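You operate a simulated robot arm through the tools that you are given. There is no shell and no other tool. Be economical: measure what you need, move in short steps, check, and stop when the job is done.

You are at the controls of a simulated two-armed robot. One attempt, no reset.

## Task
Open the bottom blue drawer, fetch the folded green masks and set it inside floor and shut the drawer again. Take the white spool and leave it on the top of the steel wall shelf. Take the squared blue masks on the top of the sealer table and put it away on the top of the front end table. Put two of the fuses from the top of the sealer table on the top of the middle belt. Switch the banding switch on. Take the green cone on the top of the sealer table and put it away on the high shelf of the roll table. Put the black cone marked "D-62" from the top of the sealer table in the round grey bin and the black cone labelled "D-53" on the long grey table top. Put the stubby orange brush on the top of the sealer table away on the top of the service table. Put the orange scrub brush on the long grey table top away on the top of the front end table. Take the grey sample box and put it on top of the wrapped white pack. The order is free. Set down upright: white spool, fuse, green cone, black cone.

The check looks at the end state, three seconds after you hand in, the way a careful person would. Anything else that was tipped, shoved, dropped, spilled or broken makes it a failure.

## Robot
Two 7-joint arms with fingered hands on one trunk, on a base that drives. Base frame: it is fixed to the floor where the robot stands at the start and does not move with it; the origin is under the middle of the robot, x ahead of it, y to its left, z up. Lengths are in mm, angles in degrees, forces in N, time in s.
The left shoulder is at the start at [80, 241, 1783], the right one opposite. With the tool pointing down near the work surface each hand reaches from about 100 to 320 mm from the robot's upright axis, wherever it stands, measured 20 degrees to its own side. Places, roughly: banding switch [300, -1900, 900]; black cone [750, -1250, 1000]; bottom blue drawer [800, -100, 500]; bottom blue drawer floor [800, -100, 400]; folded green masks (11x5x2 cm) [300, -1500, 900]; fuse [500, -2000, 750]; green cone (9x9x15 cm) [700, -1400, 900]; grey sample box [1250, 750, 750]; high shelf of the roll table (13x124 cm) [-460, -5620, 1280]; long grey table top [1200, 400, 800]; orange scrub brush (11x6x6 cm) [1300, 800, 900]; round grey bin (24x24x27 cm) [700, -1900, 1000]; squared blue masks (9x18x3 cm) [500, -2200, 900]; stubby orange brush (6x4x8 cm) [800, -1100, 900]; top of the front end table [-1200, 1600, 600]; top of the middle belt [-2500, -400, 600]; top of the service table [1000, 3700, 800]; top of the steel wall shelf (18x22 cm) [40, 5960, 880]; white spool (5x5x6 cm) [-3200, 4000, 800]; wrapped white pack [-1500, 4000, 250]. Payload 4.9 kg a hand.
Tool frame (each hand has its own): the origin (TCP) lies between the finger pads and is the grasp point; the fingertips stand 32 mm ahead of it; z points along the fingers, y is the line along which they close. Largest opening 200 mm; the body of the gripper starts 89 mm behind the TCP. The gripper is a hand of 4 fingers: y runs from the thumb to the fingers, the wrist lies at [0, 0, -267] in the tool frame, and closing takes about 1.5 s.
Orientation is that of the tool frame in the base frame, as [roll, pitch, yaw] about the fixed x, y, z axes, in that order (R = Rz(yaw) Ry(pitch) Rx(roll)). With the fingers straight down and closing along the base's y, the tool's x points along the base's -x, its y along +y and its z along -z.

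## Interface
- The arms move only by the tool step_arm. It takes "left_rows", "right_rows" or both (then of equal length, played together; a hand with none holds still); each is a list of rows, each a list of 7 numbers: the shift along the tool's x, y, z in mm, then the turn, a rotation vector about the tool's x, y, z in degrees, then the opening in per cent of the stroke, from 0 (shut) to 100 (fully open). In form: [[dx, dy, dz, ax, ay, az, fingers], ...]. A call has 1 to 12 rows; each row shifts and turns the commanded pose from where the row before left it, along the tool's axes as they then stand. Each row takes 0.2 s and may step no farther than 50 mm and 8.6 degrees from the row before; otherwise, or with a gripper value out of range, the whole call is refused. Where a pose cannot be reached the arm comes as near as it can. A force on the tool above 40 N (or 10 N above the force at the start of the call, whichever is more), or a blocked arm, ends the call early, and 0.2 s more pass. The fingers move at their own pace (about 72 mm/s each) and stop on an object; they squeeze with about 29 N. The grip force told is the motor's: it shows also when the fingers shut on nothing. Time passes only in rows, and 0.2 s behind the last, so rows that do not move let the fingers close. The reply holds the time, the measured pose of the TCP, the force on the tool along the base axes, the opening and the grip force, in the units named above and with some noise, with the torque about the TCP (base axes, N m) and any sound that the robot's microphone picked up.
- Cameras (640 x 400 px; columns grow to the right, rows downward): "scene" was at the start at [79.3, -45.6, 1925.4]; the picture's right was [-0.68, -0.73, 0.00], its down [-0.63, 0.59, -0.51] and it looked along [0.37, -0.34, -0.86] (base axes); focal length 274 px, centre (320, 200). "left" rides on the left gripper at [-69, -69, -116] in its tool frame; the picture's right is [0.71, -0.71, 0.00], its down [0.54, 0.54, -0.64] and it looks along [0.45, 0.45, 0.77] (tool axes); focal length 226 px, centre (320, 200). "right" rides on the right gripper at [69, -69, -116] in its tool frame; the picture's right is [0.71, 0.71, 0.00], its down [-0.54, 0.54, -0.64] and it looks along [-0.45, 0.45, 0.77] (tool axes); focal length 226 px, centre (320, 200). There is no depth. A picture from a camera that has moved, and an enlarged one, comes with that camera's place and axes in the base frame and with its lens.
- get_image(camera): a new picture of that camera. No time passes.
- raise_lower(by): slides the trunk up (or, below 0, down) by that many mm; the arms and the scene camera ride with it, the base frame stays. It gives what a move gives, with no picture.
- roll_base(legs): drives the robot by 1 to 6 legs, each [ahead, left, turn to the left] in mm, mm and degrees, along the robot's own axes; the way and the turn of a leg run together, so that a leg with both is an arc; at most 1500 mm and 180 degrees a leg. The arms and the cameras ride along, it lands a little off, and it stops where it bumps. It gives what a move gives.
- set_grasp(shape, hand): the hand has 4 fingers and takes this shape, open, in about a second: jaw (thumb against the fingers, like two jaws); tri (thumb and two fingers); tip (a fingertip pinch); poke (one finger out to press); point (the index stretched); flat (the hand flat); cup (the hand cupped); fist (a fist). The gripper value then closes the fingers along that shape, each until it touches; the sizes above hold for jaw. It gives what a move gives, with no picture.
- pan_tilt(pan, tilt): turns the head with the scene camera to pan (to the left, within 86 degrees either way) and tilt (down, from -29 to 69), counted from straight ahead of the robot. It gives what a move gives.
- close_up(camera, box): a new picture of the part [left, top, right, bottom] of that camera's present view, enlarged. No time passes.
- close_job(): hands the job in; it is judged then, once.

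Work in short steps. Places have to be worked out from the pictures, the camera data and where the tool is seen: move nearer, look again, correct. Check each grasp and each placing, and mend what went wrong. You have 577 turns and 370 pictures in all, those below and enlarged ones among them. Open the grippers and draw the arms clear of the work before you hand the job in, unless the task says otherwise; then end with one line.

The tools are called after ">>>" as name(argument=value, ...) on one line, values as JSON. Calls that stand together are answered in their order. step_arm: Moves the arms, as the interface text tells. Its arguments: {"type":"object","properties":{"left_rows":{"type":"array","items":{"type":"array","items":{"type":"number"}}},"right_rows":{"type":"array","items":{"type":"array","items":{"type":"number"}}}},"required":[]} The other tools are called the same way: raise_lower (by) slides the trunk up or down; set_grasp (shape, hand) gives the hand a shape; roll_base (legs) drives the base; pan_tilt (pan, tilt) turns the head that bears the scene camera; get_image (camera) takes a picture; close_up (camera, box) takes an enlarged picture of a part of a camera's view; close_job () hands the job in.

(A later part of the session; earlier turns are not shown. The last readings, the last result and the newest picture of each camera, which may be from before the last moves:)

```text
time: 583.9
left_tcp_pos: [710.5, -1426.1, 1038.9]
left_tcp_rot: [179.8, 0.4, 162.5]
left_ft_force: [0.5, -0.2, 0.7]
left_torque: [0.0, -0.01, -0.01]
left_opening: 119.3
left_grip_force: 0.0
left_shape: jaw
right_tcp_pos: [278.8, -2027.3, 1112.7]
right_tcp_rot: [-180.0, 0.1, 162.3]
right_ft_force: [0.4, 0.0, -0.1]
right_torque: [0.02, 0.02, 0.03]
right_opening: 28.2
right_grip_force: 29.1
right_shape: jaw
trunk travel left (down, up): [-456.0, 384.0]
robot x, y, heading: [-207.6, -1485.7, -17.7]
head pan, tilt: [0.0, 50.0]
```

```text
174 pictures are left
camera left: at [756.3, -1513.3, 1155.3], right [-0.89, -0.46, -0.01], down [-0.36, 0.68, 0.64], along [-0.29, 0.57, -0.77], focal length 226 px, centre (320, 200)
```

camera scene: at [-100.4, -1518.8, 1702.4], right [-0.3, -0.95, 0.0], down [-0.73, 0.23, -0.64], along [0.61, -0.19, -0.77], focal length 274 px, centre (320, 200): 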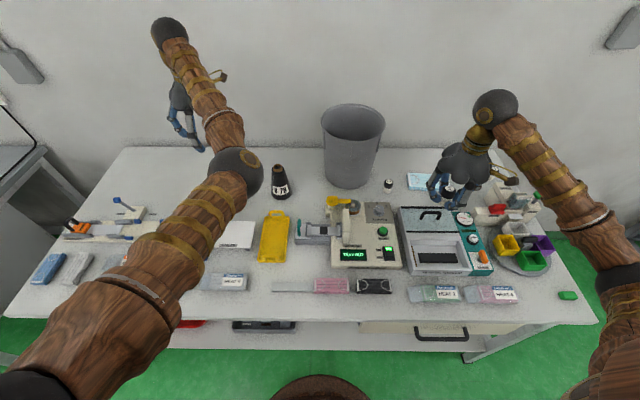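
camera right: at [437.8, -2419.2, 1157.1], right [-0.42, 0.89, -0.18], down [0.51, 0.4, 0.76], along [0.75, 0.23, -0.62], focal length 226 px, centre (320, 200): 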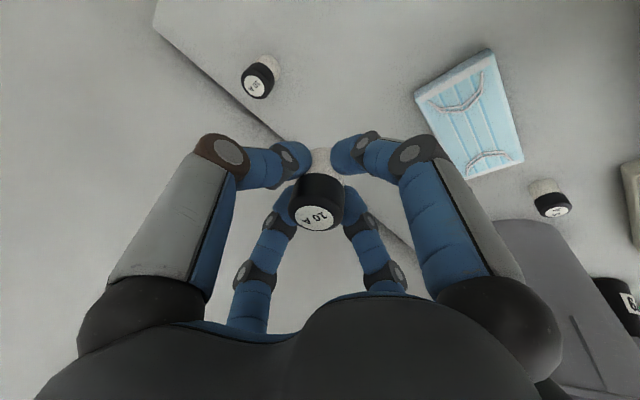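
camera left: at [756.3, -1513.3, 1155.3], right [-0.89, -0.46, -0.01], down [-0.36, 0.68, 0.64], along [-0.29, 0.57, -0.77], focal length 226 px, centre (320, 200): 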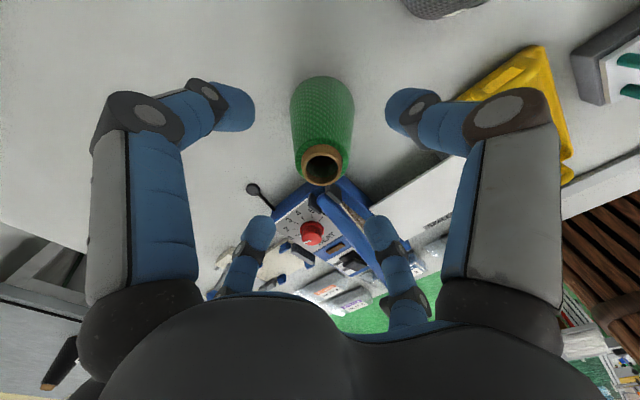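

Aligned. Narrow to 90 mm (sealer close behind), descend to 960, and grip.

>>> step_arm(left_rows=[[0, 0, 0, 0, 0, 0, 45], [0, 0, 25, 0, 0, 0, 45], [0, 0, 27, 0, 0, 0, 45], [0, 0, 27, 0, 0, 0, 45]])

>>> step_arm(left_rows=[[0, 0, 0, 0, 0, 0, 5], [0, 0, 0, 0, 0, 0, 5], [0, 0, 0, 0, 0, 0, 5], [0, 0, 0, 0, 0, 0, 5], [0, 0, 0, 0, 0, 0, 5], [0, 0, 0, 0, 0, 0, 5]])

>>> raise_lower(by=150)

>>> get_image(camera="left")

```text
time: 584.9
left_tcp_pos: [711.9, -1423.0, 958.6]
left_tcp_rot: [179.7, 0.3, 162.4]
left_ft_force: [0.4, -0.2, -0.2]
left_torque: [-0.03, 0.02, 0.02]
left_opening: 90.4
left_grip_force: 0.0
left_shape: jaw
right_tcp_pos: [279.7, -2026.0, 1113.5]
right_tcp_rot: [-180.0, 0.2, 162.4]
right_ft_force: [0.2, -0.5, -1.4]
right_torque: [0.0, 0.0, 0.02]
right_opening: 28.2
right_grip_force: 28.7
right_shape: jaw
trunk travel left (down, up): [-456.0, 384.0]
robot x, y, heading: [-202.8, -1482.6, -17.9]
head pan, tilt: [0.0, 50.0]
```

```text
time: 586.3
left_tcp_pos: [710.6, -1423.3, 959.1]
left_tcp_rot: [179.8, 0.3, 162.4]
left_ft_force: [-0.9, -0.7, 0.8]
left_torque: [-0.03, 0.07, 0.03]
left_opening: 51.8
left_grip_force: 28.8
left_shape: jaw
right_tcp_pos: [279.1, -2026.5, 1113.8]
right_tcp_rot: [-179.9, 0.0, 162.3]
right_ft_force: [-0.5, -0.2, -0.4]
right_torque: [0.03, 0.02, -0.02]
right_opening: 28.4
right_grip_force: 28.8
right_shape: jaw
trunk travel left (down, up): [-456.0, 384.0]
robot x, y, heading: [-201.9, -1483.5, -17.5]
head pan, tilt: [0.0, 50.0]
```

```text
time: 588.0
left_tcp_pos: [712.3, -1424.3, 1108.6]
left_tcp_rot: [179.8, 0.2, 162.5]
left_ft_force: [-0.2, -0.9, -3.1]
left_torque: [-0.02, -0.04, 0.02]
left_opening: 51.6
left_grip_force: 28.6
left_shape: jaw
right_tcp_pos: [280.0, -2026.3, 1263.5]
right_tcp_rot: [-179.9, 0.1, 162.4]
right_ft_force: [0.1, -0.3, -0.5]
right_torque: [0.0, -0.01, 0.0]
right_opening: 28.2
right_grip_force: 28.4
right_shape: jaw
trunk travel left (down, up): [-606.0, 234.0]
robot x, y, heading: [-202.8, -1488.0, -17.8]
head pan, tilt: [0.0, 50.0]
```

```text
173 pictures are left
camera left: at [757.3, -1511.1, 1224.9], right [-0.89, -0.46, -0.01], down [-0.36, 0.68, 0.64], along [-0.29, 0.57, -0.77], focal length 226 px, centre (320, 200)
```

left: 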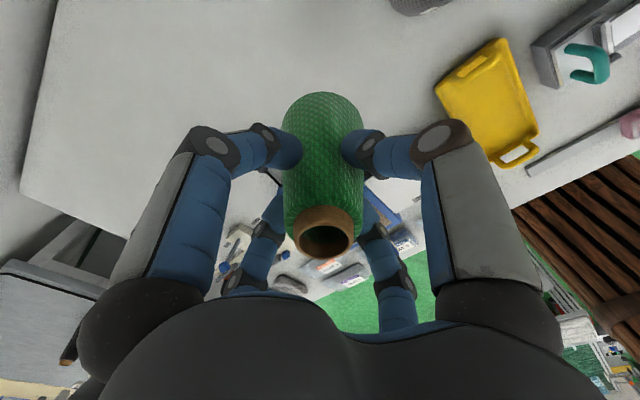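

Green cone held. I back off and strafe right along the wall toward the roll table, then look.

>>> roll_base(legs=[[-430, 0, -0.4], [0, -1500, 0], [0, -1300, 0]])

>>> pan_tilt(pan=-25, tilt=28)

>>> get_image(camera="scene")

```text
time: 599.8
left_tcp_pos: [-245.8, -2980.9, 1109.8]
left_tcp_rot: [180.0, 0.4, 156.7]
left_ft_force: [0.4, 0.3, -3.0]
left_torque: [-0.03, -0.05, 0.01]
left_opening: 51.6
left_grip_force: 28.8
left_shape: jaw
right_tcp_pos: [-737.8, -3536.4, 1265.7]
right_tcp_rot: [-179.7, 0.3, 156.4]
right_ft_force: [0.1, 0.2, -0.1]
right_torque: [-0.01, -0.02, -0.01]
right_opening: 28.2
right_grip_force: 29.4
right_shape: jaw
trunk travel left (down, up): [-606.0, 234.0]
robot x, y, heading: [-1158.5, -2948.4, -23.6]
head pan, tilt: [0.0, 50.0]
stopped in leg 3: the robot was blocked; the commanded pose is now the measured one
```

```text
time: 600.7
left_tcp_pos: [-239.8, -2984.0, 1106.6]
left_tcp_rot: [179.9, 0.2, 156.6]
left_ft_force: [-0.1, -0.3, -2.6]
left_torque: [-0.01, 0.02, -0.02]
left_opening: 51.3
left_grip_force: 29.1
left_shape: jaw
right_tcp_pos: [-731.4, -3539.8, 1262.0]
right_tcp_rot: [-179.9, 0.0, 156.4]
right_ft_force: [0.5, 0.1, -0.6]
right_torque: [0.02, 0.03, 0.03]
right_opening: 28.3
right_grip_force: 29.1
right_shape: jaw
trunk travel left (down, up): [-606.0, 234.0]
robot x, y, heading: [-1157.6, -2953.8, -23.8]
head pan, tilt: [-25.0, 28.0]
```

```text
172 pictures are left
camera scene: at [-1067.1, -3032.9, 1884.9], right [-0.75, -0.66, 0.0], down [-0.31, 0.35, -0.88], along [0.58, -0.66, -0.47], focal length 274 px, centre (320, 200)
```

scene: 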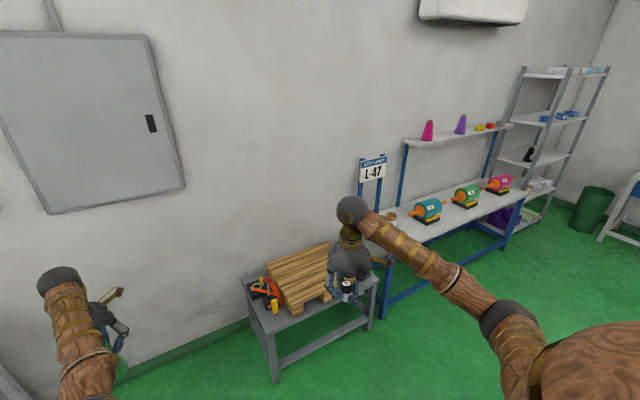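

Blocked on my right side by something; look right and down.

>>> pan_tilt(pan=-86, tilt=40)

>>> get_image(camera="scene")

```text
time: 602.0
left_tcp_pos: [-240.4, -2983.6, 1107.4]
left_tcp_rot: [179.7, 0.3, 156.6]
left_ft_force: [-0.1, 0.3, -2.7]
left_torque: [0.0, -0.03, -0.01]
left_opening: 51.4
left_grip_force: 29.0
left_shape: jaw
right_tcp_pos: [-734.8, -3540.2, 1262.7]
right_tcp_rot: [-179.9, 0.1, 156.4]
right_ft_force: [-0.8, 0.2, 0.0]
right_torque: [0.01, -0.01, -0.02]
right_opening: 28.4
right_grip_force: 29.0
right_shape: jaw
trunk travel left (down, up): [-606.0, 234.0]
robot x, y, heading: [-1159.6, -2953.7, -23.9]
head pan, tilt: [-85.9, 40.0]
```

```text
171 pictures are left
camera scene: at [-1158.7, -3044.6, 1866.7], right [-0.94, 0.34, 0.0], down [0.21, 0.61, -0.77], along [-0.26, -0.72, -0.64], focal length 274 px, centre (320, 200)
```

scene: 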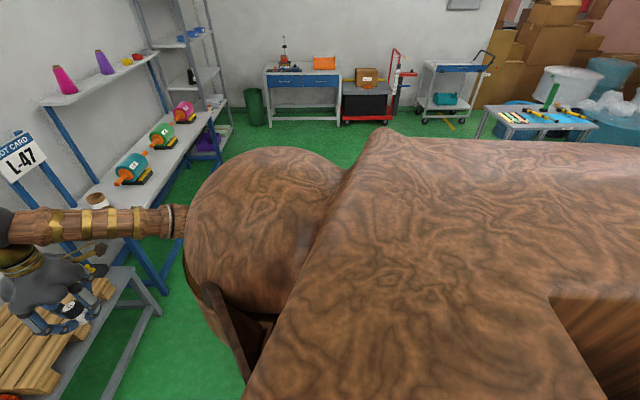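

A white table is behind-right of me. I move forward 280, straighten heading, then continue right.

>>> roll_base(legs=[[280, 60, 0], [0, 0, 5.5], [0, -1100, 0]])

>>> pan_tilt(pan=-35, tilt=30)

>>> get_image(camera="scene")

```text
time: 609.6
left_tcp_pos: [-275.5, -3944.9, 1107.9]
left_tcp_rot: [179.8, 0.3, 164.9]
left_ft_force: [-0.1, 0.0, -2.1]
left_torque: [-0.04, 0.03, -0.01]
left_opening: 51.5
left_grip_force: 29.0
left_shape: jaw
right_tcp_pos: [-682.7, -4566.3, 1264.6]
right_tcp_rot: [-179.9, 0.1, 164.7]
right_ft_force: [0.0, 0.0, -0.9]
right_torque: [-0.02, 0.0, -0.02]
right_opening: 28.5
right_grip_force: 28.9
right_shape: jaw
trunk travel left (down, up): [-606.0, 234.0]
robot x, y, heading: [-1185.3, -4050.2, -15.2]
head pan, tilt: [-85.9, 40.0]
```

```text
time: 610.8
left_tcp_pos: [-276.2, -3946.9, 1108.6]
left_tcp_rot: [179.7, 0.3, 164.8]
left_ft_force: [-0.4, 0.0, -3.2]
left_torque: [-0.03, 0.01, -0.02]
left_opening: 51.8
left_grip_force: 28.9
left_shape: jaw
right_tcp_pos: [-683.2, -4566.7, 1262.8]
right_tcp_rot: [-179.9, 0.0, 164.7]
right_ft_force: [-1.2, -0.1, -0.5]
right_torque: [-0.04, 0.03, -0.01]
right_opening: 28.4
right_grip_force: 29.3
right_shape: jaw
trunk travel left (down, up): [-606.0, 234.0]
robot x, y, heading: [-1186.9, -4047.8, -15.4]
head pan, tilt: [-35.0, 30.0]
```

```text
170 pictures are left
camera scene: at [-1100.7, -4124.2, 1882.0], right [-0.77, -0.64, 0.0], down [-0.32, 0.39, -0.87], along [0.55, -0.67, -0.5], focal length 274 px, centre (320, 200)
```

scene: 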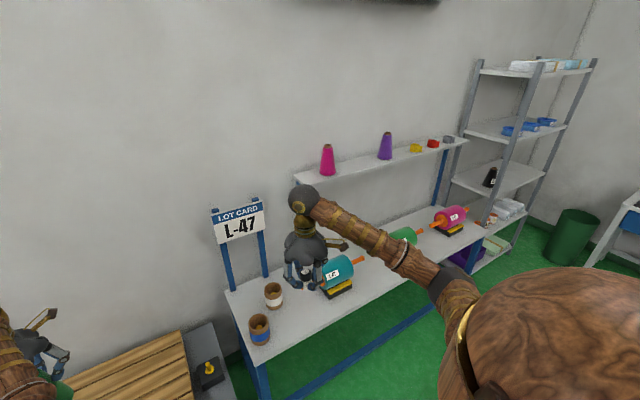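

The gap between the pink and purple cones (~(-360,-5363)) on the high shelf is free. I raise the trunk and the left hand, then drive in front of it.

>>> raise_lower(by=225)

>>> step_arm(left_rows=[[0, 0, -40, 0, 0.3, 0, 5], [0, 0, -40, 0, 0, 0, 5], [0, 0, -40, 0, 0, 0, 5]])

>>> roll_base(legs=[[0, 0, -2.8], [0, -1330, 0], [200, 0, 0]])

>>> pan_tilt(pan=10, tilt=25)

>>> get_image(camera="scene")

>>> get_image(camera="left")

```text
time: 613.2
left_tcp_pos: [-275.8, -3946.9, 1333.7]
left_tcp_rot: [179.9, 0.3, 164.9]
left_ft_force: [-0.3, 0.0, -3.6]
left_torque: [-0.03, -0.03, 0.02]
left_opening: 51.5
left_grip_force: 29.0
left_shape: jaw
right_tcp_pos: [-683.3, -4567.2, 1487.8]
right_tcp_rot: [-179.8, 0.1, 164.7]
right_ft_force: [0.3, -0.6, -0.7]
right_torque: [0.0, 0.0, -0.01]
right_opening: 28.3
right_grip_force: 29.2
right_shape: jaw
trunk travel left (down, up): [-831.0, 9.0]
robot x, y, heading: [-1188.8, -4049.7, -15.3]
head pan, tilt: [-35.0, 30.0]
```

```text
time: 614.0
left_tcp_pos: [-278.2, -3947.2, 1453.1]
left_tcp_rot: [179.7, -0.1, 164.9]
left_ft_force: [-0.3, -0.2, -2.0]
left_torque: [-0.02, 0.0, -0.01]
left_opening: 51.6
left_grip_force: 29.3
left_shape: jaw
right_tcp_pos: [-683.2, -4569.3, 1488.5]
right_tcp_rot: [-179.9, 0.1, 164.7]
right_ft_force: [0.5, -0.2, -0.7]
right_torque: [0.0, -0.02, -0.02]
right_opening: 28.2
right_grip_force: 28.8
right_shape: jaw
trunk travel left (down, up): [-831.0, 9.0]
robot x, y, heading: [-1186.8, -4047.5, -15.1]
head pan, tilt: [-35.0, 30.0]
```

```text
time: 622.1
left_tcp_pos: [-500.4, -5282.8, 1456.5]
left_tcp_rot: [179.8, 0.3, 161.3]
left_ft_force: [-0.7, 1.2, -2.5]
left_torque: [-0.02, -0.04, 0.0]
left_opening: 51.5
left_grip_force: 28.9
left_shape: jaw
right_tcp_pos: [-943.3, -5878.5, 1490.0]
right_tcp_rot: [-179.8, 0.2, 161.3]
right_ft_force: [-0.1, 1.0, -0.9]
right_torque: [-0.04, -0.04, -0.04]
right_opening: 28.2
right_grip_force: 29.3
right_shape: jaw
trunk travel left (down, up): [-831.0, 9.0]
robot x, y, heading: [-1410.1, -5327.9, -19.1]
head pan, tilt: [-35.0, 30.0]
```

```text
time: 623.2
left_tcp_pos: [-494.4, -5285.1, 1452.5]
left_tcp_rot: [179.8, -0.1, 161.4]
left_ft_force: [0.2, -0.4, -2.3]
left_torque: [0.04, -0.01, 0.03]
left_opening: 51.4
left_grip_force: 29.1
left_shape: jaw
right_tcp_pos: [-936.2, -5878.4, 1488.3]
right_tcp_rot: [-179.9, 0.0, 161.4]
right_ft_force: [0.5, 0.3, -0.4]
right_torque: [-0.01, 0.05, 0.01]
right_opening: 28.3
right_grip_force: 29.2
right_shape: jaw
trunk travel left (down, up): [-831.0, 9.0]
robot x, y, heading: [-1409.4, -5325.9, -18.9]
head pan, tilt: [10.0, 25.0]
```

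```text
169 pictures are left
camera scene: at [-1288.1, -5353.4, 2114.8], right [-0.15, -0.99, 0.0], down [-0.42, 0.07, -0.91], along [0.89, -0.14, -0.42], focal length 274 px, centre (320, 200)
```

scene: 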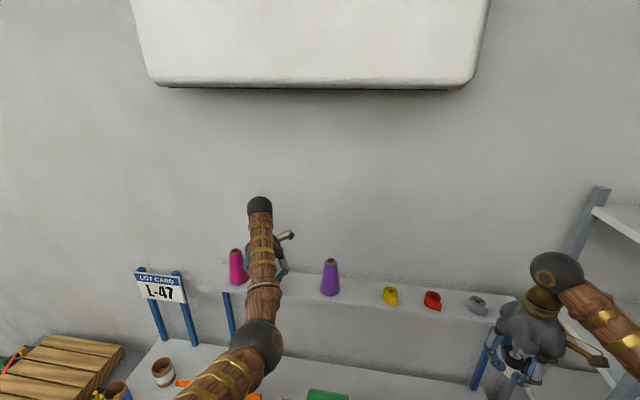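

```text
168 pictures are left
camera left: at [-450.0, -5373.2, 1568.4], right [-0.9, -0.45, 0.0], down [-0.34, 0.68, 0.65], along [-0.29, 0.58, -0.76], focal length 226 px, centre (320, 200)
```

left: 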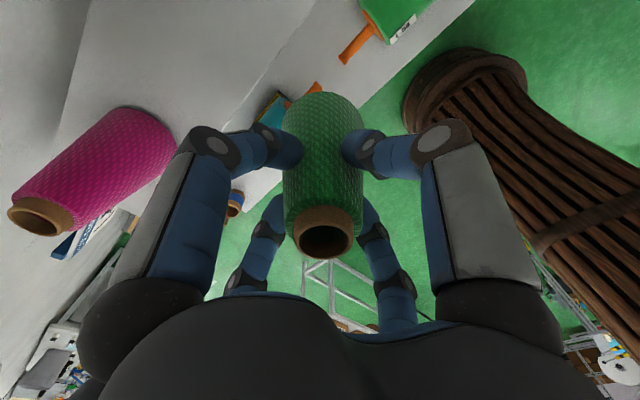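

The shelf line through the pink/purple cones gives target ~(-378,-5330). I drive 105 mm forward and check the depth alignment.

>>> roll_base(legs=[[105, 0, 0]])

>>> get_image(camera="left")

>>> close_up(camera="scene", box=[180, 190, 400, 330])

```text
time: 624.4
left_tcp_pos: [-414.5, -5309.4, 1462.4]
left_tcp_rot: [179.9, 0.7, 161.6]
left_ft_force: [-1.7, 1.1, -2.8]
left_torque: [-0.06, -0.15, -0.06]
left_opening: 51.6
left_grip_force: 28.9
left_shape: jaw
right_tcp_pos: [-855.7, -5905.5, 1495.4]
right_tcp_rot: [-179.9, 0.7, 161.4]
right_ft_force: [-0.8, 1.1, 0.1]
right_torque: [-0.05, -0.15, 0.02]
right_opening: 28.6
right_grip_force: 29.2
right_shape: jaw
trunk travel left (down, up): [-831.0, 9.0]
robot x, y, heading: [-1315.3, -5360.8, -18.7]
head pan, tilt: [10.0, 25.0]
```

```text
167 pictures are left
camera left: at [-371.0, -5397.7, 1579.6], right [-0.89, -0.45, -0.01], down [-0.35, 0.68, 0.64], along [-0.28, 0.58, -0.77], focal length 226 px, centre (320, 200)
```

left: 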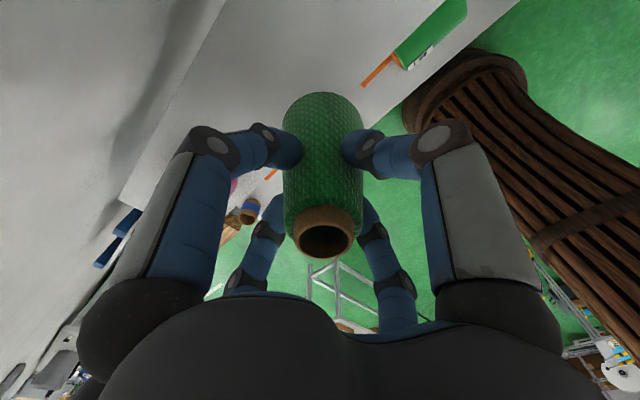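

```text
2.86 times, centred on (290, 260) of scene
camera zoom: at [-1215.2, -5378.0, 2116.5], right [-0.15, -0.99, 0.0], down [-0.41, 0.06, -0.91], along [0.9, -0.14, -0.41], focal length 784 px, centre (406, 29)
```

zoom: 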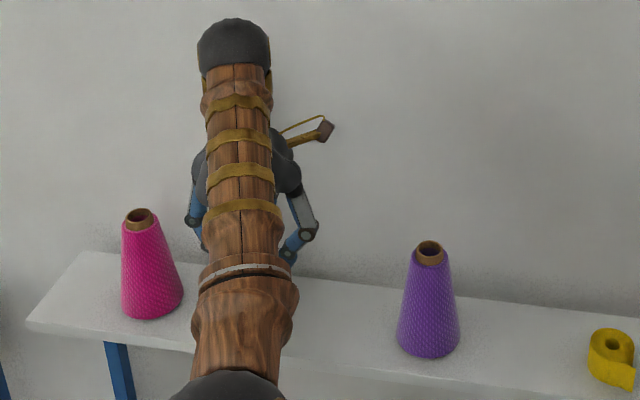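

High-res gives the shelf centre line at d≈1335; my hand is ~73 mm short. I drive 73 mm forward and re-check.

>>> roll_base(legs=[[73, 0, 0]])

>>> step_arm(left_rows=[[0, 0, 0, 0, 0, 0, 5]])

>>> get_image(camera="left")

>>> close_up(camera="scene", box=[180, 190, 400, 330])

```text
time: 625.5
left_tcp_pos: [-341.9, -5333.2, 1453.8]
left_tcp_rot: [-179.9, -0.6, 160.8]
left_ft_force: [-0.7, -0.2, -2.0]
left_torque: [-0.01, -0.01, -0.01]
left_opening: 51.2
left_grip_force: 29.1
left_shape: jaw
right_tcp_pos: [-776.1, -5931.7, 1488.4]
right_tcp_rot: [-179.9, 0.1, 161.6]
right_ft_force: [-0.2, 0.1, -0.6]
right_torque: [0.02, -0.02, 0.04]
right_opening: 28.2
right_grip_force: 29.0
right_shape: jaw
trunk travel left (down, up): [-831.0, 9.0]
robot x, y, heading: [-1252.0, -5383.5, -18.9]
head pan, tilt: [10.0, 25.0]
stopped in leg 1: the force on the tool passed its limit at 170 N (the readings are from after the stop); the commanded pose is now the measured one
```

```text
time: 625.9
left_tcp_pos: [-337.8, -5333.8, 1453.0]
left_tcp_rot: [-179.9, -0.6, 160.8]
left_ft_force: [-0.1, 0.2, -1.5]
left_torque: [-0.02, -0.05, -0.01]
left_opening: 51.1
left_grip_force: 28.6
left_shape: jaw
right_tcp_pos: [-774.6, -5931.2, 1488.1]
right_tcp_rot: [-179.9, 0.0, 161.6]
right_ft_force: [0.2, 0.4, -0.5]
right_torque: [0.0, 0.02, 0.0]
right_opening: 28.4
right_grip_force: 29.2
right_shape: jaw
trunk travel left (down, up): [-831.0, 9.0]
robot x, y, heading: [-1250.9, -5385.9, -18.5]
head pan, tilt: [10.0, 25.0]
```

```text
165 pictures are left
camera left: at [-294.2, -5423.1, 1569.2], right [-0.9, -0.43, 0.01], down [-0.33, 0.69, 0.65], along [-0.29, 0.58, -0.76], focal length 226 px, centre (320, 200)
```

left: 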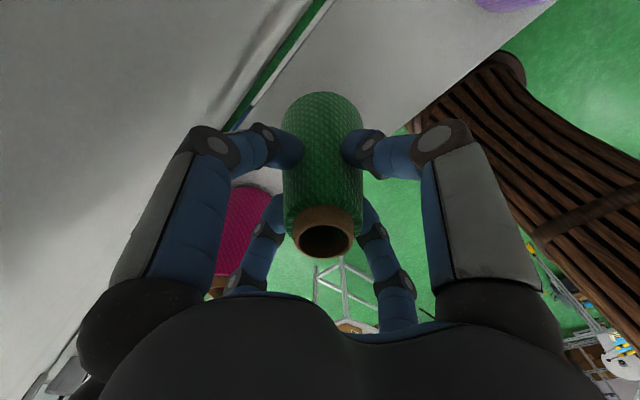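

```text
2.86 times, centred on (290, 260) of scene
camera zoom: at [-1129.3, -5407.3, 2115.0], right [-0.15, -0.99, 0.0], down [-0.42, 0.06, -0.91], along [0.9, -0.13, -0.42], focal length 784 px, centre (406, 29)
```

zoom: 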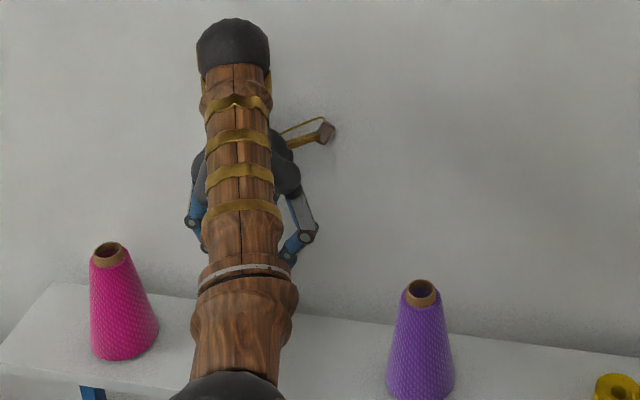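

The hand brushed the wall; the cone is ~10 mm too deep. I pull back 10 mm, then lower gently onto the shelf.

>>> step_arm(left_rows=[[11, 0, 0, 0, -0.6, 0, 5], [0, 0, 20, 0, 0, 0, 5], [0, 0, 12, 0, 0, 0, 5]])

>>> step_arm(left_rows=[[0, 0, 5, 0, 0, 0, 5], [0, 0, 5, 0, 0, 0, 5], [0, 0, 5, 0, 0, 0, 5], [0, 0, 5, 0, 0, 0, 5], [0, 0, 5, 0, 0, 0, 5]])

```text
time: 626.7
left_tcp_pos: [-346.8, -5332.3, 1423.2]
left_tcp_rot: [-179.9, 0.0, 160.8]
left_ft_force: [0.5, -0.1, -3.7]
left_torque: [0.01, 0.0, 0.02]
left_opening: 51.4
left_grip_force: 29.2
left_shape: jaw
right_tcp_pos: [-774.0, -5931.8, 1488.7]
right_tcp_rot: [-179.9, 0.1, 161.4]
right_ft_force: [0.0, -0.1, -1.2]
right_torque: [-0.02, -0.02, 0.03]
right_opening: 28.4
right_grip_force: 28.9
right_shape: jaw
trunk travel left (down, up): [-831.0, 9.0]
robot x, y, heading: [-1249.7, -5383.1, -18.8]
head pan, tilt: [10.0, 25.0]
```

```text
time: 627.9
left_tcp_pos: [-348.1, -5330.5, 1408.0]
left_tcp_rot: [179.9, 0.7, 160.8]
left_ft_force: [-9.1, -0.3, 19.9]
left_torque: [0.05, 0.49, -0.09]
left_opening: 52.4
left_grip_force: 29.2
left_shape: jaw
right_tcp_pos: [-777.7, -5931.8, 1488.7]
right_tcp_rot: [-179.8, 0.2, 161.4]
right_ft_force: [-0.1, 1.0, 0.0]
right_torque: [0.0, 0.0, -0.03]
right_opening: 28.2
right_grip_force: 29.5
right_shape: jaw
trunk travel left (down, up): [-831.0, 9.0]
robot x, y, heading: [-1249.5, -5382.7, -18.8]
head pan, tilt: [10.0, 25.0]
stopped in row 5 (left hand): the force on the tool passed its limit at 43 N (the readings are from after the stop); the commanded pose is now the measured one
```

Contact. Ease, open, and rise straight up with the arm.

>>> step_arm(left_rows=[[0, 0, -4, 0, 0, 0, 5], [0, 0, 0, 0, 0, 0, 35], [0, 0, 0, 0, 0, 0, 45], [0, 0, 0, 0, 0, 0, 45], [0, 0, 0, 0, 0, 0, 45]])

>>> get_image(camera="left")

>>> step_arm(left_rows=[[0, 0, -25, 0, 0, 0, 45], [0, 0, -30, 0, 0, 0, 45], [0, 0, -30, 0, 0, 0, 45], [5, 0, -30, 0, 0, 0, 45]])

>>> get_image(camera="left")

```text
time: 629.1
left_tcp_pos: [-345.0, -5331.5, 1409.2]
left_tcp_rot: [179.9, 0.7, 160.9]
left_ft_force: [-0.8, 0.1, 0.3]
left_torque: [0.0, -0.03, 0.0]
left_opening: 89.7
left_grip_force: 0.0
left_shape: jaw
right_tcp_pos: [-775.2, -5932.9, 1488.9]
right_tcp_rot: [-179.9, 0.1, 161.5]
right_ft_force: [0.1, 0.4, -1.0]
right_torque: [-0.02, -0.02, 0.02]
right_opening: 28.2
right_grip_force: 28.9
right_shape: jaw
trunk travel left (down, up): [-831.0, 9.0]
robot x, y, heading: [-1248.7, -5385.7, -18.7]
head pan, tilt: [10.0, 25.0]
```

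```text
163 pictures are left
camera left: at [-303.1, -5419.9, 1525.5], right [-0.9, -0.44, -0.01], down [-0.34, 0.69, 0.64], along [-0.27, 0.58, -0.77], focal length 226 px, centre (320, 200)
```

left: 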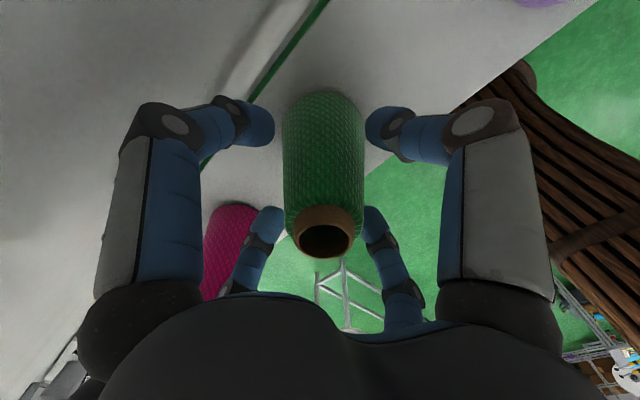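

```text
time: 630.1
left_tcp_pos: [-351.7, -5331.6, 1522.2]
left_tcp_rot: [179.9, 0.6, 160.9]
left_ft_force: [-0.2, 0.3, -0.2]
left_torque: [0.0, -0.05, 0.0]
left_opening: 89.7
left_grip_force: 0.0
left_shape: jaw
right_tcp_pos: [-776.5, -5934.2, 1489.3]
right_tcp_rot: [-180.0, 0.1, 161.6]
right_ft_force: [0.2, 0.1, -1.0]
right_torque: [-0.01, -0.02, 0.01]
right_opening: 28.2
right_grip_force: 28.8
right_shape: jaw
trunk travel left (down, up): [-831.0, 9.0]
robot x, y, heading: [-1251.4, -5385.8, -18.5]
head pan, tilt: [10.0, 25.0]
```

```text
162 pictures are left
camera left: at [-309.6, -5420.1, 1638.7], right [-0.9, -0.44, -0.01], down [-0.34, 0.69, 0.64], along [-0.27, 0.58, -0.77], focal length 226 px, centre (320, 200)
```

left: 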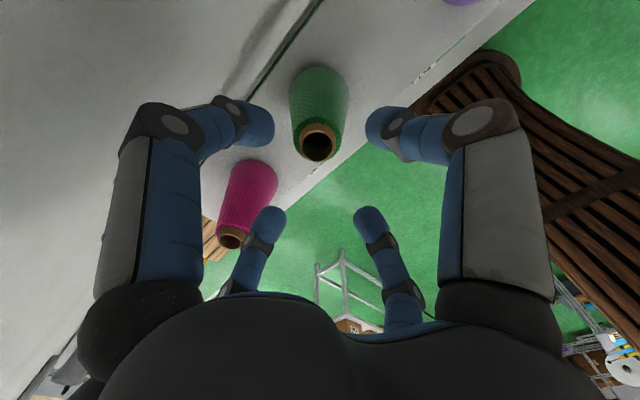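

Green cone placed. I back away, turn around, and look for the route to the middle belt.

>>> roll_base(legs=[[-450, 0, 0], [0, 0, 110]])

>>> pan_tilt(pan=15, tilt=28)

>>> get_image(camera="scene")

```text
time: 637.6
left_tcp_pos: [-2104.7, -4450.1, 1522.5]
left_tcp_rot: [179.9, 0.5, -84.0]
left_ft_force: [0.2, 0.4, 0.0]
left_torque: [-0.01, 0.0, 0.01]
left_opening: 89.5
left_grip_force: 0.2
left_shape: jaw
right_tcp_pos: [-1378.3, -4578.5, 1488.6]
right_tcp_rot: [-179.9, 0.2, -83.3]
right_ft_force: [0.4, 0.9, -0.8]
right_torque: [0.01, 0.03, -0.01]
right_opening: 28.3
right_grip_force: 29.4
right_shape: jaw
trunk travel left (down, up): [-831.0, 9.0]
robot x, y, heading: [-1673.0, -5238.8, 96.6]
head pan, tilt: [10.0, 25.0]
```

```text
time: 638.3
left_tcp_pos: [-2104.5, -4450.5, 1522.0]
left_tcp_rot: [-179.9, 0.6, -83.9]
left_ft_force: [0.2, 0.7, 0.5]
left_torque: [-0.03, 0.02, -0.02]
left_opening: 89.9
left_grip_force: 0.1
left_shape: jaw
right_tcp_pos: [-1379.3, -4577.5, 1488.4]
right_tcp_rot: [-179.9, 0.1, -83.3]
right_ft_force: [-0.2, -0.3, -0.9]
right_torque: [-0.02, 0.04, -0.05]
right_opening: 28.3
right_grip_force: 28.9
right_shape: jaw
trunk travel left (down, up): [-831.0, 9.0]
robot x, y, heading: [-1672.7, -5242.8, 96.5]
head pan, tilt: [15.0, 28.0]
```

```text
161 pictures are left
camera scene: at [-1709.4, -5125.2, 2110.3], right [0.93, 0.37, 0.0], down [0.17, -0.44, -0.88], along [-0.33, 0.82, -0.47], focal length 274 px, centre (320, 200)
```

scene: 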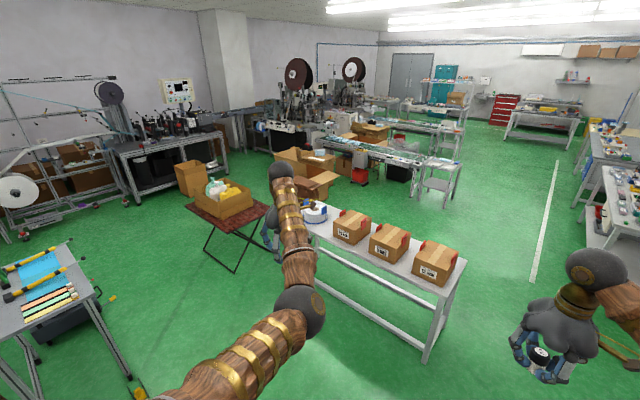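

The aisle right of the box table is clear. I turn to heading ~71° and drive forward past it.

>>> roll_base(legs=[[0, 0, -25.8], [0, -70, 0], [1500, 0, 0], [1200, 0, 0]])

>>> pan_tilt(pan=45, tilt=28)

>>> get_image(camera="scene")

```text
time: 650.6
left_tcp_pos: [-1220.5, -2457.9, 1539.5]
left_tcp_rot: [-179.8, 2.0, -97.9]
left_ft_force: [0.7, -2.2, 0.7]
left_torque: [0.1, 0.04, -0.03]
left_opening: 89.6
left_grip_force: 0.0
left_shape: jaw
right_tcp_pos: [-546.9, -2756.1, 1504.4]
right_tcp_rot: [-179.8, 1.6, -97.3]
right_ft_force: [-1.0, -1.9, 0.9]
right_torque: [0.17, -0.02, 0.03]
right_opening: 28.3
right_grip_force: 29.0
right_shape: jaw
trunk travel left (down, up): [-831.0, 9.0]
robot x, y, heading: [-982.1, -3295.4, 82.7]
head pan, tilt: [15.0, 28.0]
stopped in leg 4: the robot was blocked; the commanded pose is now the measured one
```

```text
time: 651.6
left_tcp_pos: [-1216.3, -2446.0, 1533.6]
left_tcp_rot: [180.0, 1.4, -97.8]
left_ft_force: [-0.1, -0.4, -0.1]
left_torque: [0.11, -0.02, -0.05]
left_opening: 89.8
left_grip_force: 0.0
left_shape: jaw
right_tcp_pos: [-542.4, -2744.0, 1497.1]
right_tcp_rot: [-179.8, 0.9, -97.3]
right_ft_force: [-0.4, -1.4, -0.2]
right_torque: [0.08, -0.04, -0.01]
right_opening: 28.0
right_grip_force: 29.2
right_shape: jaw
trunk travel left (down, up): [-831.0, 9.0]
robot x, y, heading: [-983.6, -3296.7, 82.7]
head pan, tilt: [45.0, 28.0]
```

```text
160 pictures are left
camera scene: at [-1039.9, -3207.0, 2111.0], right [0.79, 0.61, 0.01], down [0.29, -0.37, -0.89], along [-0.54, 0.7, -0.47], focal length 274 px, centre (320, 200)
```

scene: 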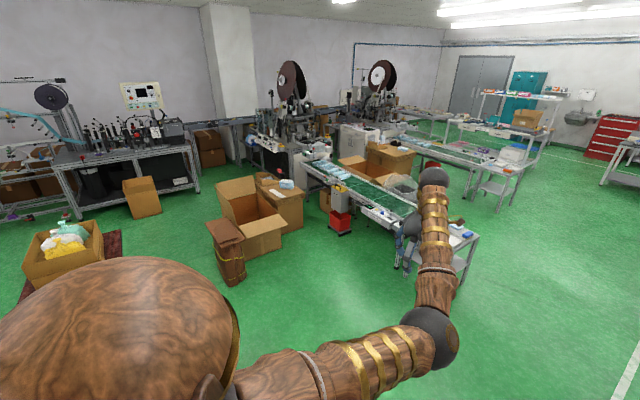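

I bumped the box table's end again; I move right 150 mm away and check the table.

>>> roll_base(legs=[[0, -150, 0]])

>>> pan_tilt(pan=86, tilt=50)

>>> get_image(camera="scene")

```text
time: 653.0
left_tcp_pos: [-1079.5, -2453.4, 1526.5]
left_tcp_rot: [-179.7, 1.1, -97.7]
left_ft_force: [-1.8, -1.0, 0.8]
left_torque: [0.04, -0.1, -0.01]
left_opening: 89.9
left_grip_force: 0.2
left_shape: jaw
right_tcp_pos: [-406.9, -2751.7, 1497.4]
right_tcp_rot: [-179.6, 0.6, -97.2]
right_ft_force: [-1.2, -0.4, -0.5]
right_torque: [0.01, -0.1, -0.01]
right_opening: 28.0
right_grip_force: 29.0
right_shape: jaw
trunk travel left (down, up): [-831.0, 9.0]
robot x, y, heading: [-840.4, -3309.1, 82.8]
head pan, tilt: [45.0, 28.0]
```

```text
time: 654.0
left_tcp_pos: [-1067.6, -2452.4, 1527.3]
left_tcp_rot: [179.9, 1.0, -97.9]
left_ft_force: [-0.2, 1.3, 0.6]
left_torque: [0.03, 0.04, 0.0]
left_opening: 90.0
left_grip_force: 0.0
left_shape: jaw
right_tcp_pos: [-394.4, -2749.1, 1492.2]
right_tcp_rot: [179.9, 0.5, -97.4]
right_ft_force: [-0.4, -0.6, -0.4]
right_torque: [-0.01, 0.0, -0.01]
right_opening: 27.7
right_grip_force: 28.9
right_shape: jaw
trunk travel left (down, up): [-831.0, 9.0]
robot x, y, heading: [-840.7, -3313.8, 82.8]
head pan, tilt: [85.9, 50.0]
```

```text
159 pictures are left
camera scene: at [-907.0, -3265.5, 2077.7], right [0.2, 0.98, 0.0], down [0.75, -0.15, -0.64], along [-0.63, 0.13, -0.76], focal length 274 px, centre (320, 200)
```

scene: 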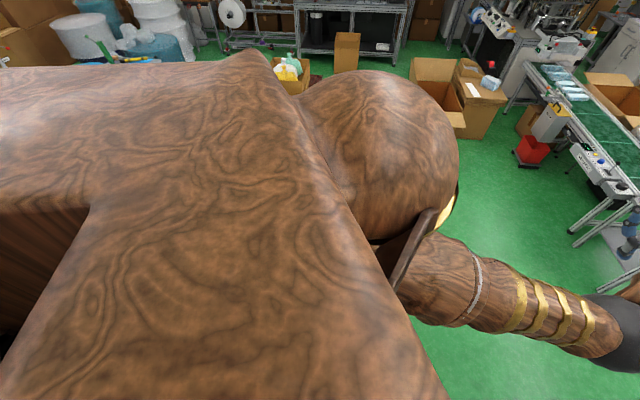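

I go forward past the table with more clearance and look back at it.

>>> roll_base(legs=[[0, -60, -12], [1100, 0, 0], [0, 0, 90]])

>>> pan_tilt(pan=60, tilt=28)

>>> get_image(camera="scene")

```text
time: 664.1
left_tcp_pos: [-1311.5, -2323.0, 1526.9]
left_tcp_rot: [179.9, 1.1, -22.0]
left_ft_force: [0.5, 0.1, -0.7]
left_torque: [-0.02, 0.02, 0.02]
left_opening: 90.0
left_grip_force: 0.1
left_shape: jaw
right_tcp_pos: [-859.8, -1743.5, 1493.1]
right_tcp_rot: [-180.0, 0.5, -21.4]
right_ft_force: [0.7, -1.4, -0.5]
right_torque: [-0.03, 0.01, 0.0]
right_opening: 28.0
right_grip_force: 28.7
right_shape: jaw
trunk travel left (down, up): [-831.0, 9.0]
robot x, y, heading: [-421.1, -2310.2, 158.4]
head pan, tilt: [85.9, 50.0]
```

```text
time: 665.0
left_tcp_pos: [-1312.4, -2324.3, 1526.4]
left_tcp_rot: [180.0, 1.0, -21.8]
left_ft_force: [-1.2, -0.8, 0.6]
left_torque: [0.01, 0.01, 0.0]
left_opening: 90.0
left_grip_force: 0.1
left_shape: jaw
right_tcp_pos: [-859.0, -1744.0, 1492.8]
right_tcp_rot: [-179.9, 0.5, -21.4]
right_ft_force: [-0.2, 0.5, -0.2]
right_torque: [0.03, -0.01, 0.0]
right_opening: 28.3
right_grip_force: 29.3
right_shape: jaw
trunk travel left (down, up): [-831.0, 9.0]
robot x, y, heading: [-419.6, -2315.9, 158.6]
head pan, tilt: [60.0, 28.0]
```

```text
158 pictures are left
camera scene: at [-522.5, -2355.9, 2110.2], right [-0.62, 0.78, 0.0], down [0.37, 0.29, -0.88], along [-0.69, -0.55, -0.47], focal length 274 px, centre (320, 200)
```

scene: 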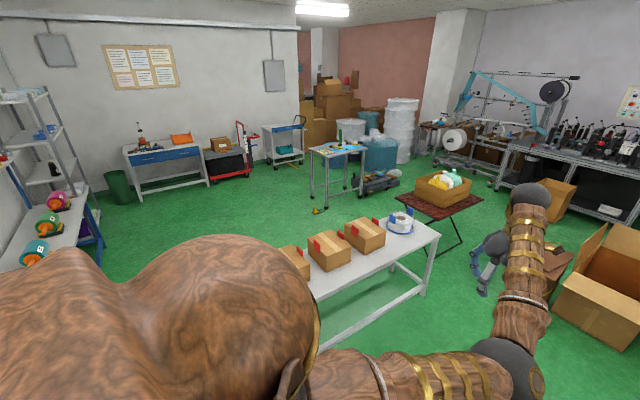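

All undisturbed. I drive along to the middle belt's side and turn to face it.

>>> roll_base(legs=[[0, 0, 2.5], [1150, 0, 0], [1100, 0, 0], [0, 0, -90]])

>>> pan_tilt(pan=0, tilt=35)

>>> get_image(camera="scene")

```text
time: 680.2
left_tcp_pos: [-2580.7, -649.9, 1526.6]
left_tcp_rot: [179.9, 1.0, -109.7]
left_ft_force: [-0.4, -0.9, -0.9]
left_torque: [-0.02, -0.05, 0.01]
left_opening: 90.1
left_grip_force: 0.0
left_shape: jaw
right_tcp_pos: [-1982.5, -1080.2, 1493.1]
right_tcp_rot: [-179.9, 0.6, -109.0]
right_ft_force: [0.4, 0.4, -1.0]
right_torque: [-0.01, -0.02, -0.01]
right_opening: 27.9
right_grip_force: 28.8
right_shape: jaw
trunk travel left (down, up): [-831.0, 9.0]
robot x, y, heading: [-2531.6, -1539.2, 70.8]
head pan, tilt: [60.0, 28.0]
```

```text
time: 681.5
left_tcp_pos: [-2580.2, -649.6, 1527.9]
left_tcp_rot: [180.0, 1.0, -109.8]
left_ft_force: [0.2, -0.7, -1.1]
left_torque: [-0.02, 0.01, 0.0]
left_opening: 89.9
left_grip_force: 0.1
left_shape: jaw
right_tcp_pos: [-1982.7, -1081.1, 1493.5]
right_tcp_rot: [-179.9, 0.5, -109.2]
right_ft_force: [-0.2, -0.4, -1.1]
right_torque: [0.01, 0.03, 0.01]
right_opening: 27.9
right_grip_force: 28.8
right_shape: jaw
trunk travel left (down, up): [-831.0, 9.0]
robot x, y, heading: [-2529.7, -1539.0, 70.6]
head pan, tilt: [0.0, 35.0]
```

```text
157 pictures are left
camera scene: at [-2492.0, -1427.1, 2099.3], right [0.94, -0.33, 0.0], down [-0.19, -0.54, -0.82], along [0.27, 0.77, -0.57], focal length 274 px, centre (320, 200)
```

scene: 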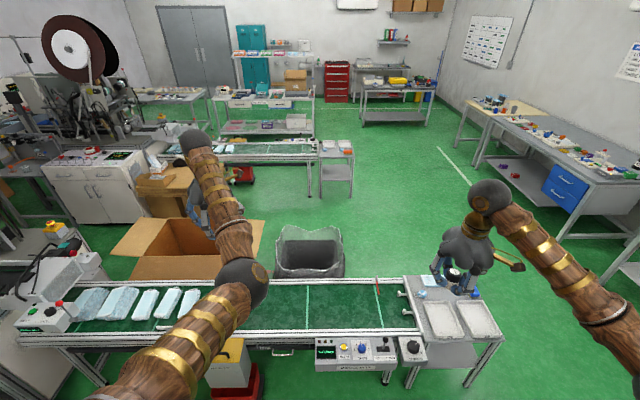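

The middle belt is in front with a free stretch. I drive 350 closer, lower the trunk, and move the right hand over the free belt.

>>> roll_base(legs=[[350, 0, 0]])

>>> raise_lower(by=-400)

>>> step_arm(right_rows=[[-26, 33, 0, 0, 0.5, 0, 3], [-26, 33, 0, 0, 0, 0, 3], [-26, 33, 0, 0, 0, 0, 3], [-26, 33, 0, 0, 0, 0, 3], [-26, 33, 0, 0, 0, 0, 3]])

>>> raise_lower(by=-180)

>>> get_image(camera="right")

>>> get_image(camera="scene")

```text
time: 683.8
left_tcp_pos: [-2465.7, -323.1, 1529.7]
left_tcp_rot: [-180.0, 1.1, -109.8]
left_ft_force: [-0.8, 0.3, -1.2]
left_torque: [0.03, -0.01, 0.02]
left_opening: 89.8
left_grip_force: 0.1
left_shape: jaw
right_tcp_pos: [-1867.5, -755.4, 1495.2]
right_tcp_rot: [-179.8, 0.7, -109.1]
right_ft_force: [0.2, -0.7, -0.4]
right_torque: [0.01, -0.02, -0.04]
right_opening: 27.8
right_grip_force: 28.8
right_shape: jaw
trunk travel left (down, up): [-831.0, 9.0]
robot x, y, heading: [-2413.7, -1211.2, 70.6]
head pan, tilt: [0.0, 35.0]
```

```text
time: 687.6
left_tcp_pos: [-2463.3, -321.3, 1126.6]
left_tcp_rot: [-179.9, 1.0, -109.7]
left_ft_force: [0.3, 0.3, -0.1]
left_torque: [0.04, 0.02, 0.02]
left_opening: 89.9
left_grip_force: 0.0
left_shape: jaw
right_tcp_pos: [-1866.7, -752.0, 1093.3]
right_tcp_rot: [180.0, 0.5, -109.3]
right_ft_force: [0.1, -0.7, 0.3]
right_torque: [0.01, 0.03, 0.0]
right_opening: 28.2
right_grip_force: 29.0
right_shape: jaw
trunk travel left (down, up): [-431.0, 409.0]
robot x, y, heading: [-2416.1, -1211.3, 70.8]
head pan, tilt: [0.0, 35.0]
```

```text
time: 688.8
left_tcp_pos: [-2465.2, -319.2, 1125.5]
left_tcp_rot: [-179.9, 0.9, -109.8]
left_ft_force: [-0.9, 0.5, 0.3]
left_torque: [0.0, 0.0, 0.01]
left_opening: 90.3
left_grip_force: 0.0
left_shape: jaw
right_tcp_pos: [-1981.4, -574.9, 1092.5]
right_tcp_rot: [-179.8, -0.1, -109.2]
right_ft_force: [-0.4, -0.2, -1.1]
right_torque: [-0.02, -0.02, 0.01]
right_opening: 28.3
right_grip_force: 28.9
right_shape: jaw
trunk travel left (down, up): [-431.0, 409.0]
robot x, y, heading: [-2415.9, -1206.9, 70.8]
head pan, tilt: [0.0, 35.0]
```

```text
time: 690.8
left_tcp_pos: [-2464.0, -321.9, 945.4]
left_tcp_rot: [180.0, 1.1, -109.8]
left_ft_force: [-0.3, 0.2, 0.4]
left_torque: [0.0, 0.03, -0.02]
left_opening: 89.9
left_grip_force: 0.0
left_shape: jaw
right_tcp_pos: [-1980.1, -576.4, 914.5]
right_tcp_rot: [-179.9, 0.1, -109.2]
right_ft_force: [-0.2, 0.4, -0.3]
right_torque: [0.01, -0.01, 0.0]
right_opening: 28.0
right_grip_force: 29.0
right_shape: jaw
trunk travel left (down, up): [-251.0, 589.0]
robot x, y, heading: [-2416.8, -1211.0, 70.7]
head pan, tilt: [0.0, 35.0]
```

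```text
156 pictures are left
camera right: at [-1938.2, -665.3, 1030.7], right [-0.9, -0.44, 0.0], down [-0.34, 0.69, 0.64], along [-0.28, 0.58, -0.77], focal length 226 px, centre (320, 200)
```

right: 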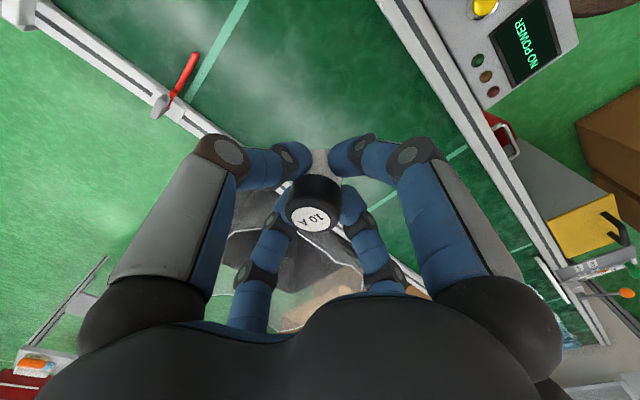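

```text
155 pictures are left
camera scene: at [-2376.9, -1097.8, 1519.3], right [0.94, -0.33, 0.0], down [-0.19, -0.54, -0.82], along [0.27, 0.77, -0.57], focal length 274 px, centre (320, 200)
```

scene: 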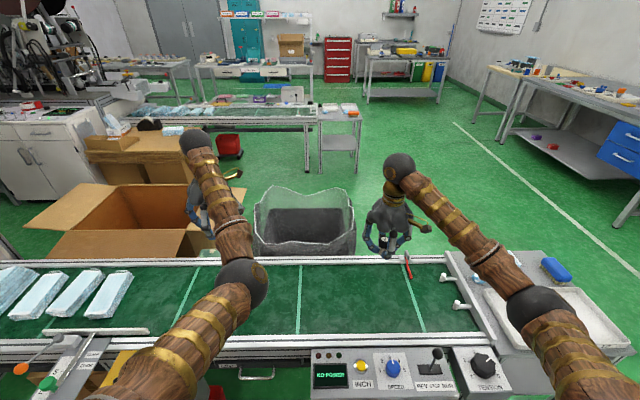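

I re-tilt the hand 15° (as grasped) so the fuse is vertical, and lower the trunk 220.

>>> step_arm(right_rows=[[0, 0, 0, 0, -5, 0, 3], [0, 0, 0, 0, -5, 0, 3], [0, 0, 0, 0, -5, 0, 3]])

>>> raise_lower(by=-215)

>>> get_image(camera="right")

>>> close_up(camera="scene", box=[280, 180, 480, 320])

```text
time: 691.6
left_tcp_pos: [-2464.3, -321.0, 947.6]
left_tcp_rot: [180.0, 0.9, -109.8]
left_ft_force: [0.9, -1.1, 0.4]
left_torque: [0.02, 0.0, 0.0]
left_opening: 90.0
left_grip_force: 0.0
left_shape: jaw
right_tcp_pos: [-1980.3, -578.6, 914.0]
right_tcp_rot: [-179.8, 15.1, -109.2]
right_ft_force: [0.9, 0.1, -0.4]
right_torque: [-0.01, 0.02, 0.0]
right_opening: 28.1
right_grip_force: 28.9
right_shape: jaw
trunk travel left (down, up): [-251.0, 589.0]
robot x, y, heading: [-2420.1, -1210.9, 70.6]
head pan, tilt: [0.0, 35.0]
```

```text
time: 693.9
left_tcp_pos: [-2463.5, -321.4, 732.8]
left_tcp_rot: [-179.9, 0.9, -109.8]
left_ft_force: [-0.5, 0.8, 0.6]
left_torque: [0.01, -0.02, -0.01]
left_opening: 90.1
left_grip_force: 0.1
left_shape: jaw
right_tcp_pos: [-1981.6, -576.9, 697.9]
right_tcp_rot: [-179.8, 15.1, -109.0]
right_ft_force: [0.2, -0.7, -0.3]
right_torque: [-0.02, 0.01, -0.04]
right_opening: 27.8
right_grip_force: 29.2
right_shape: jaw
trunk travel left (down, up): [-36.0, 804.0]
robot x, y, heading: [-2414.4, -1212.4, 71.0]
head pan, tilt: [0.0, 35.0]
```

```text
154 pictures are left
camera right: at [-1947.6, -691.1, 793.5], right [-0.89, -0.41, -0.18], down [-0.4, 0.51, 0.76], along [-0.22, 0.75, -0.62], focal length 226 px, centre (320, 200)
```

right: 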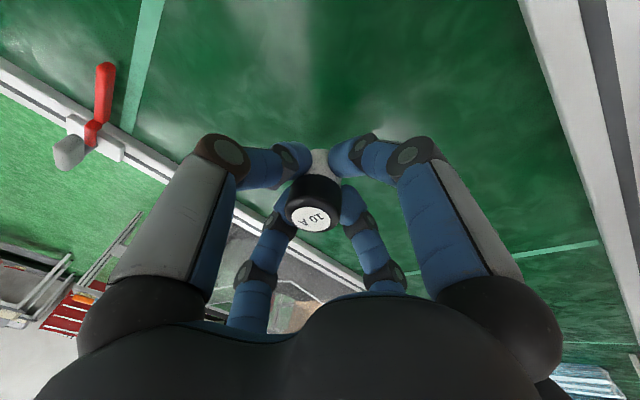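

```text
2.86 times, centred on (380, 250) of scene
camera zoom: at [-2376.9, -1097.8, 1304.3], right [0.94, -0.33, 0.0], down [-0.19, -0.54, -0.82], along [0.27, 0.77, -0.57], focal length 784 px, centre (149, 57)
```

zoom: 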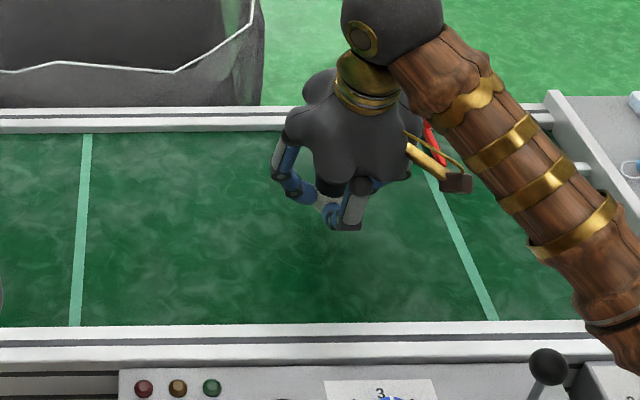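

Descend 40 mm, then feel.

>>> step_arm(right_rows=[[5.2, 0, 19.3, 0, 0, 0, 3], [5.2, 0, 19.3, 0, 0, 0, 3]])

>>> step_arm(right_rows=[[1.3, 0, 4.8, 0, 0, 0, 3], [1.3, 0, 4.8, 0, 0, 0, 3], [1.3, 0, 4.8, 0, 0, 0, 3], [1.3, 0, 4.8, 0, 0, 0, 3], [1.3, 0, 4.8, 0, 0, 0, 3], [1.3, 0, 4.8, 0, 0, 0, 3]])

```text
time: 694.5
left_tcp_pos: [-2464.5, -321.2, 733.9]
left_tcp_rot: [-180.0, 1.1, -109.7]
left_ft_force: [-0.6, 0.6, 0.1]
left_torque: [0.0, -0.02, 0.01]
left_opening: 90.3
left_grip_force: 0.0
left_shape: jaw
right_tcp_pos: [-1981.9, -577.6, 659.8]
right_tcp_rot: [-179.8, 15.3, -109.2]
right_ft_force: [2.6, 3.1, 11.3]
right_torque: [0.02, -0.11, 0.02]
right_opening: 28.7
right_grip_force: 29.1
right_shape: jaw
trunk travel left (down, up): [-36.0, 804.0]
robot x, y, heading: [-2416.9, -1209.7, 70.7]
head pan, tilt: [0.0, 35.0]
```

```text
time: 695.1
left_tcp_pos: [-2465.2, -322.6, 734.1]
left_tcp_rot: [-179.9, 1.1, -109.8]
left_ft_force: [0.2, -0.1, 0.1]
left_torque: [0.01, 0.02, 0.02]
left_opening: 89.9
left_grip_force: 0.1
left_shape: jaw
right_tcp_pos: [-1981.1, -576.4, 657.4]
right_tcp_rot: [-179.8, 15.9, -109.2]
right_ft_force: [-3.3, -5.1, 19.9]
right_torque: [-0.31, 0.09, -0.01]
right_opening: 29.5
right_grip_force: 28.8
right_shape: jaw
trunk travel left (down, up): [-36.0, 804.0]
robot x, y, heading: [-2415.7, -1215.1, 70.8]
head pan, tilt: [0.0, 35.0]
stopped in row 2 (right hand): the force on the tool passed its limit at 46 N (the readings are from after the stop); the commanded pose is now the measured one
```

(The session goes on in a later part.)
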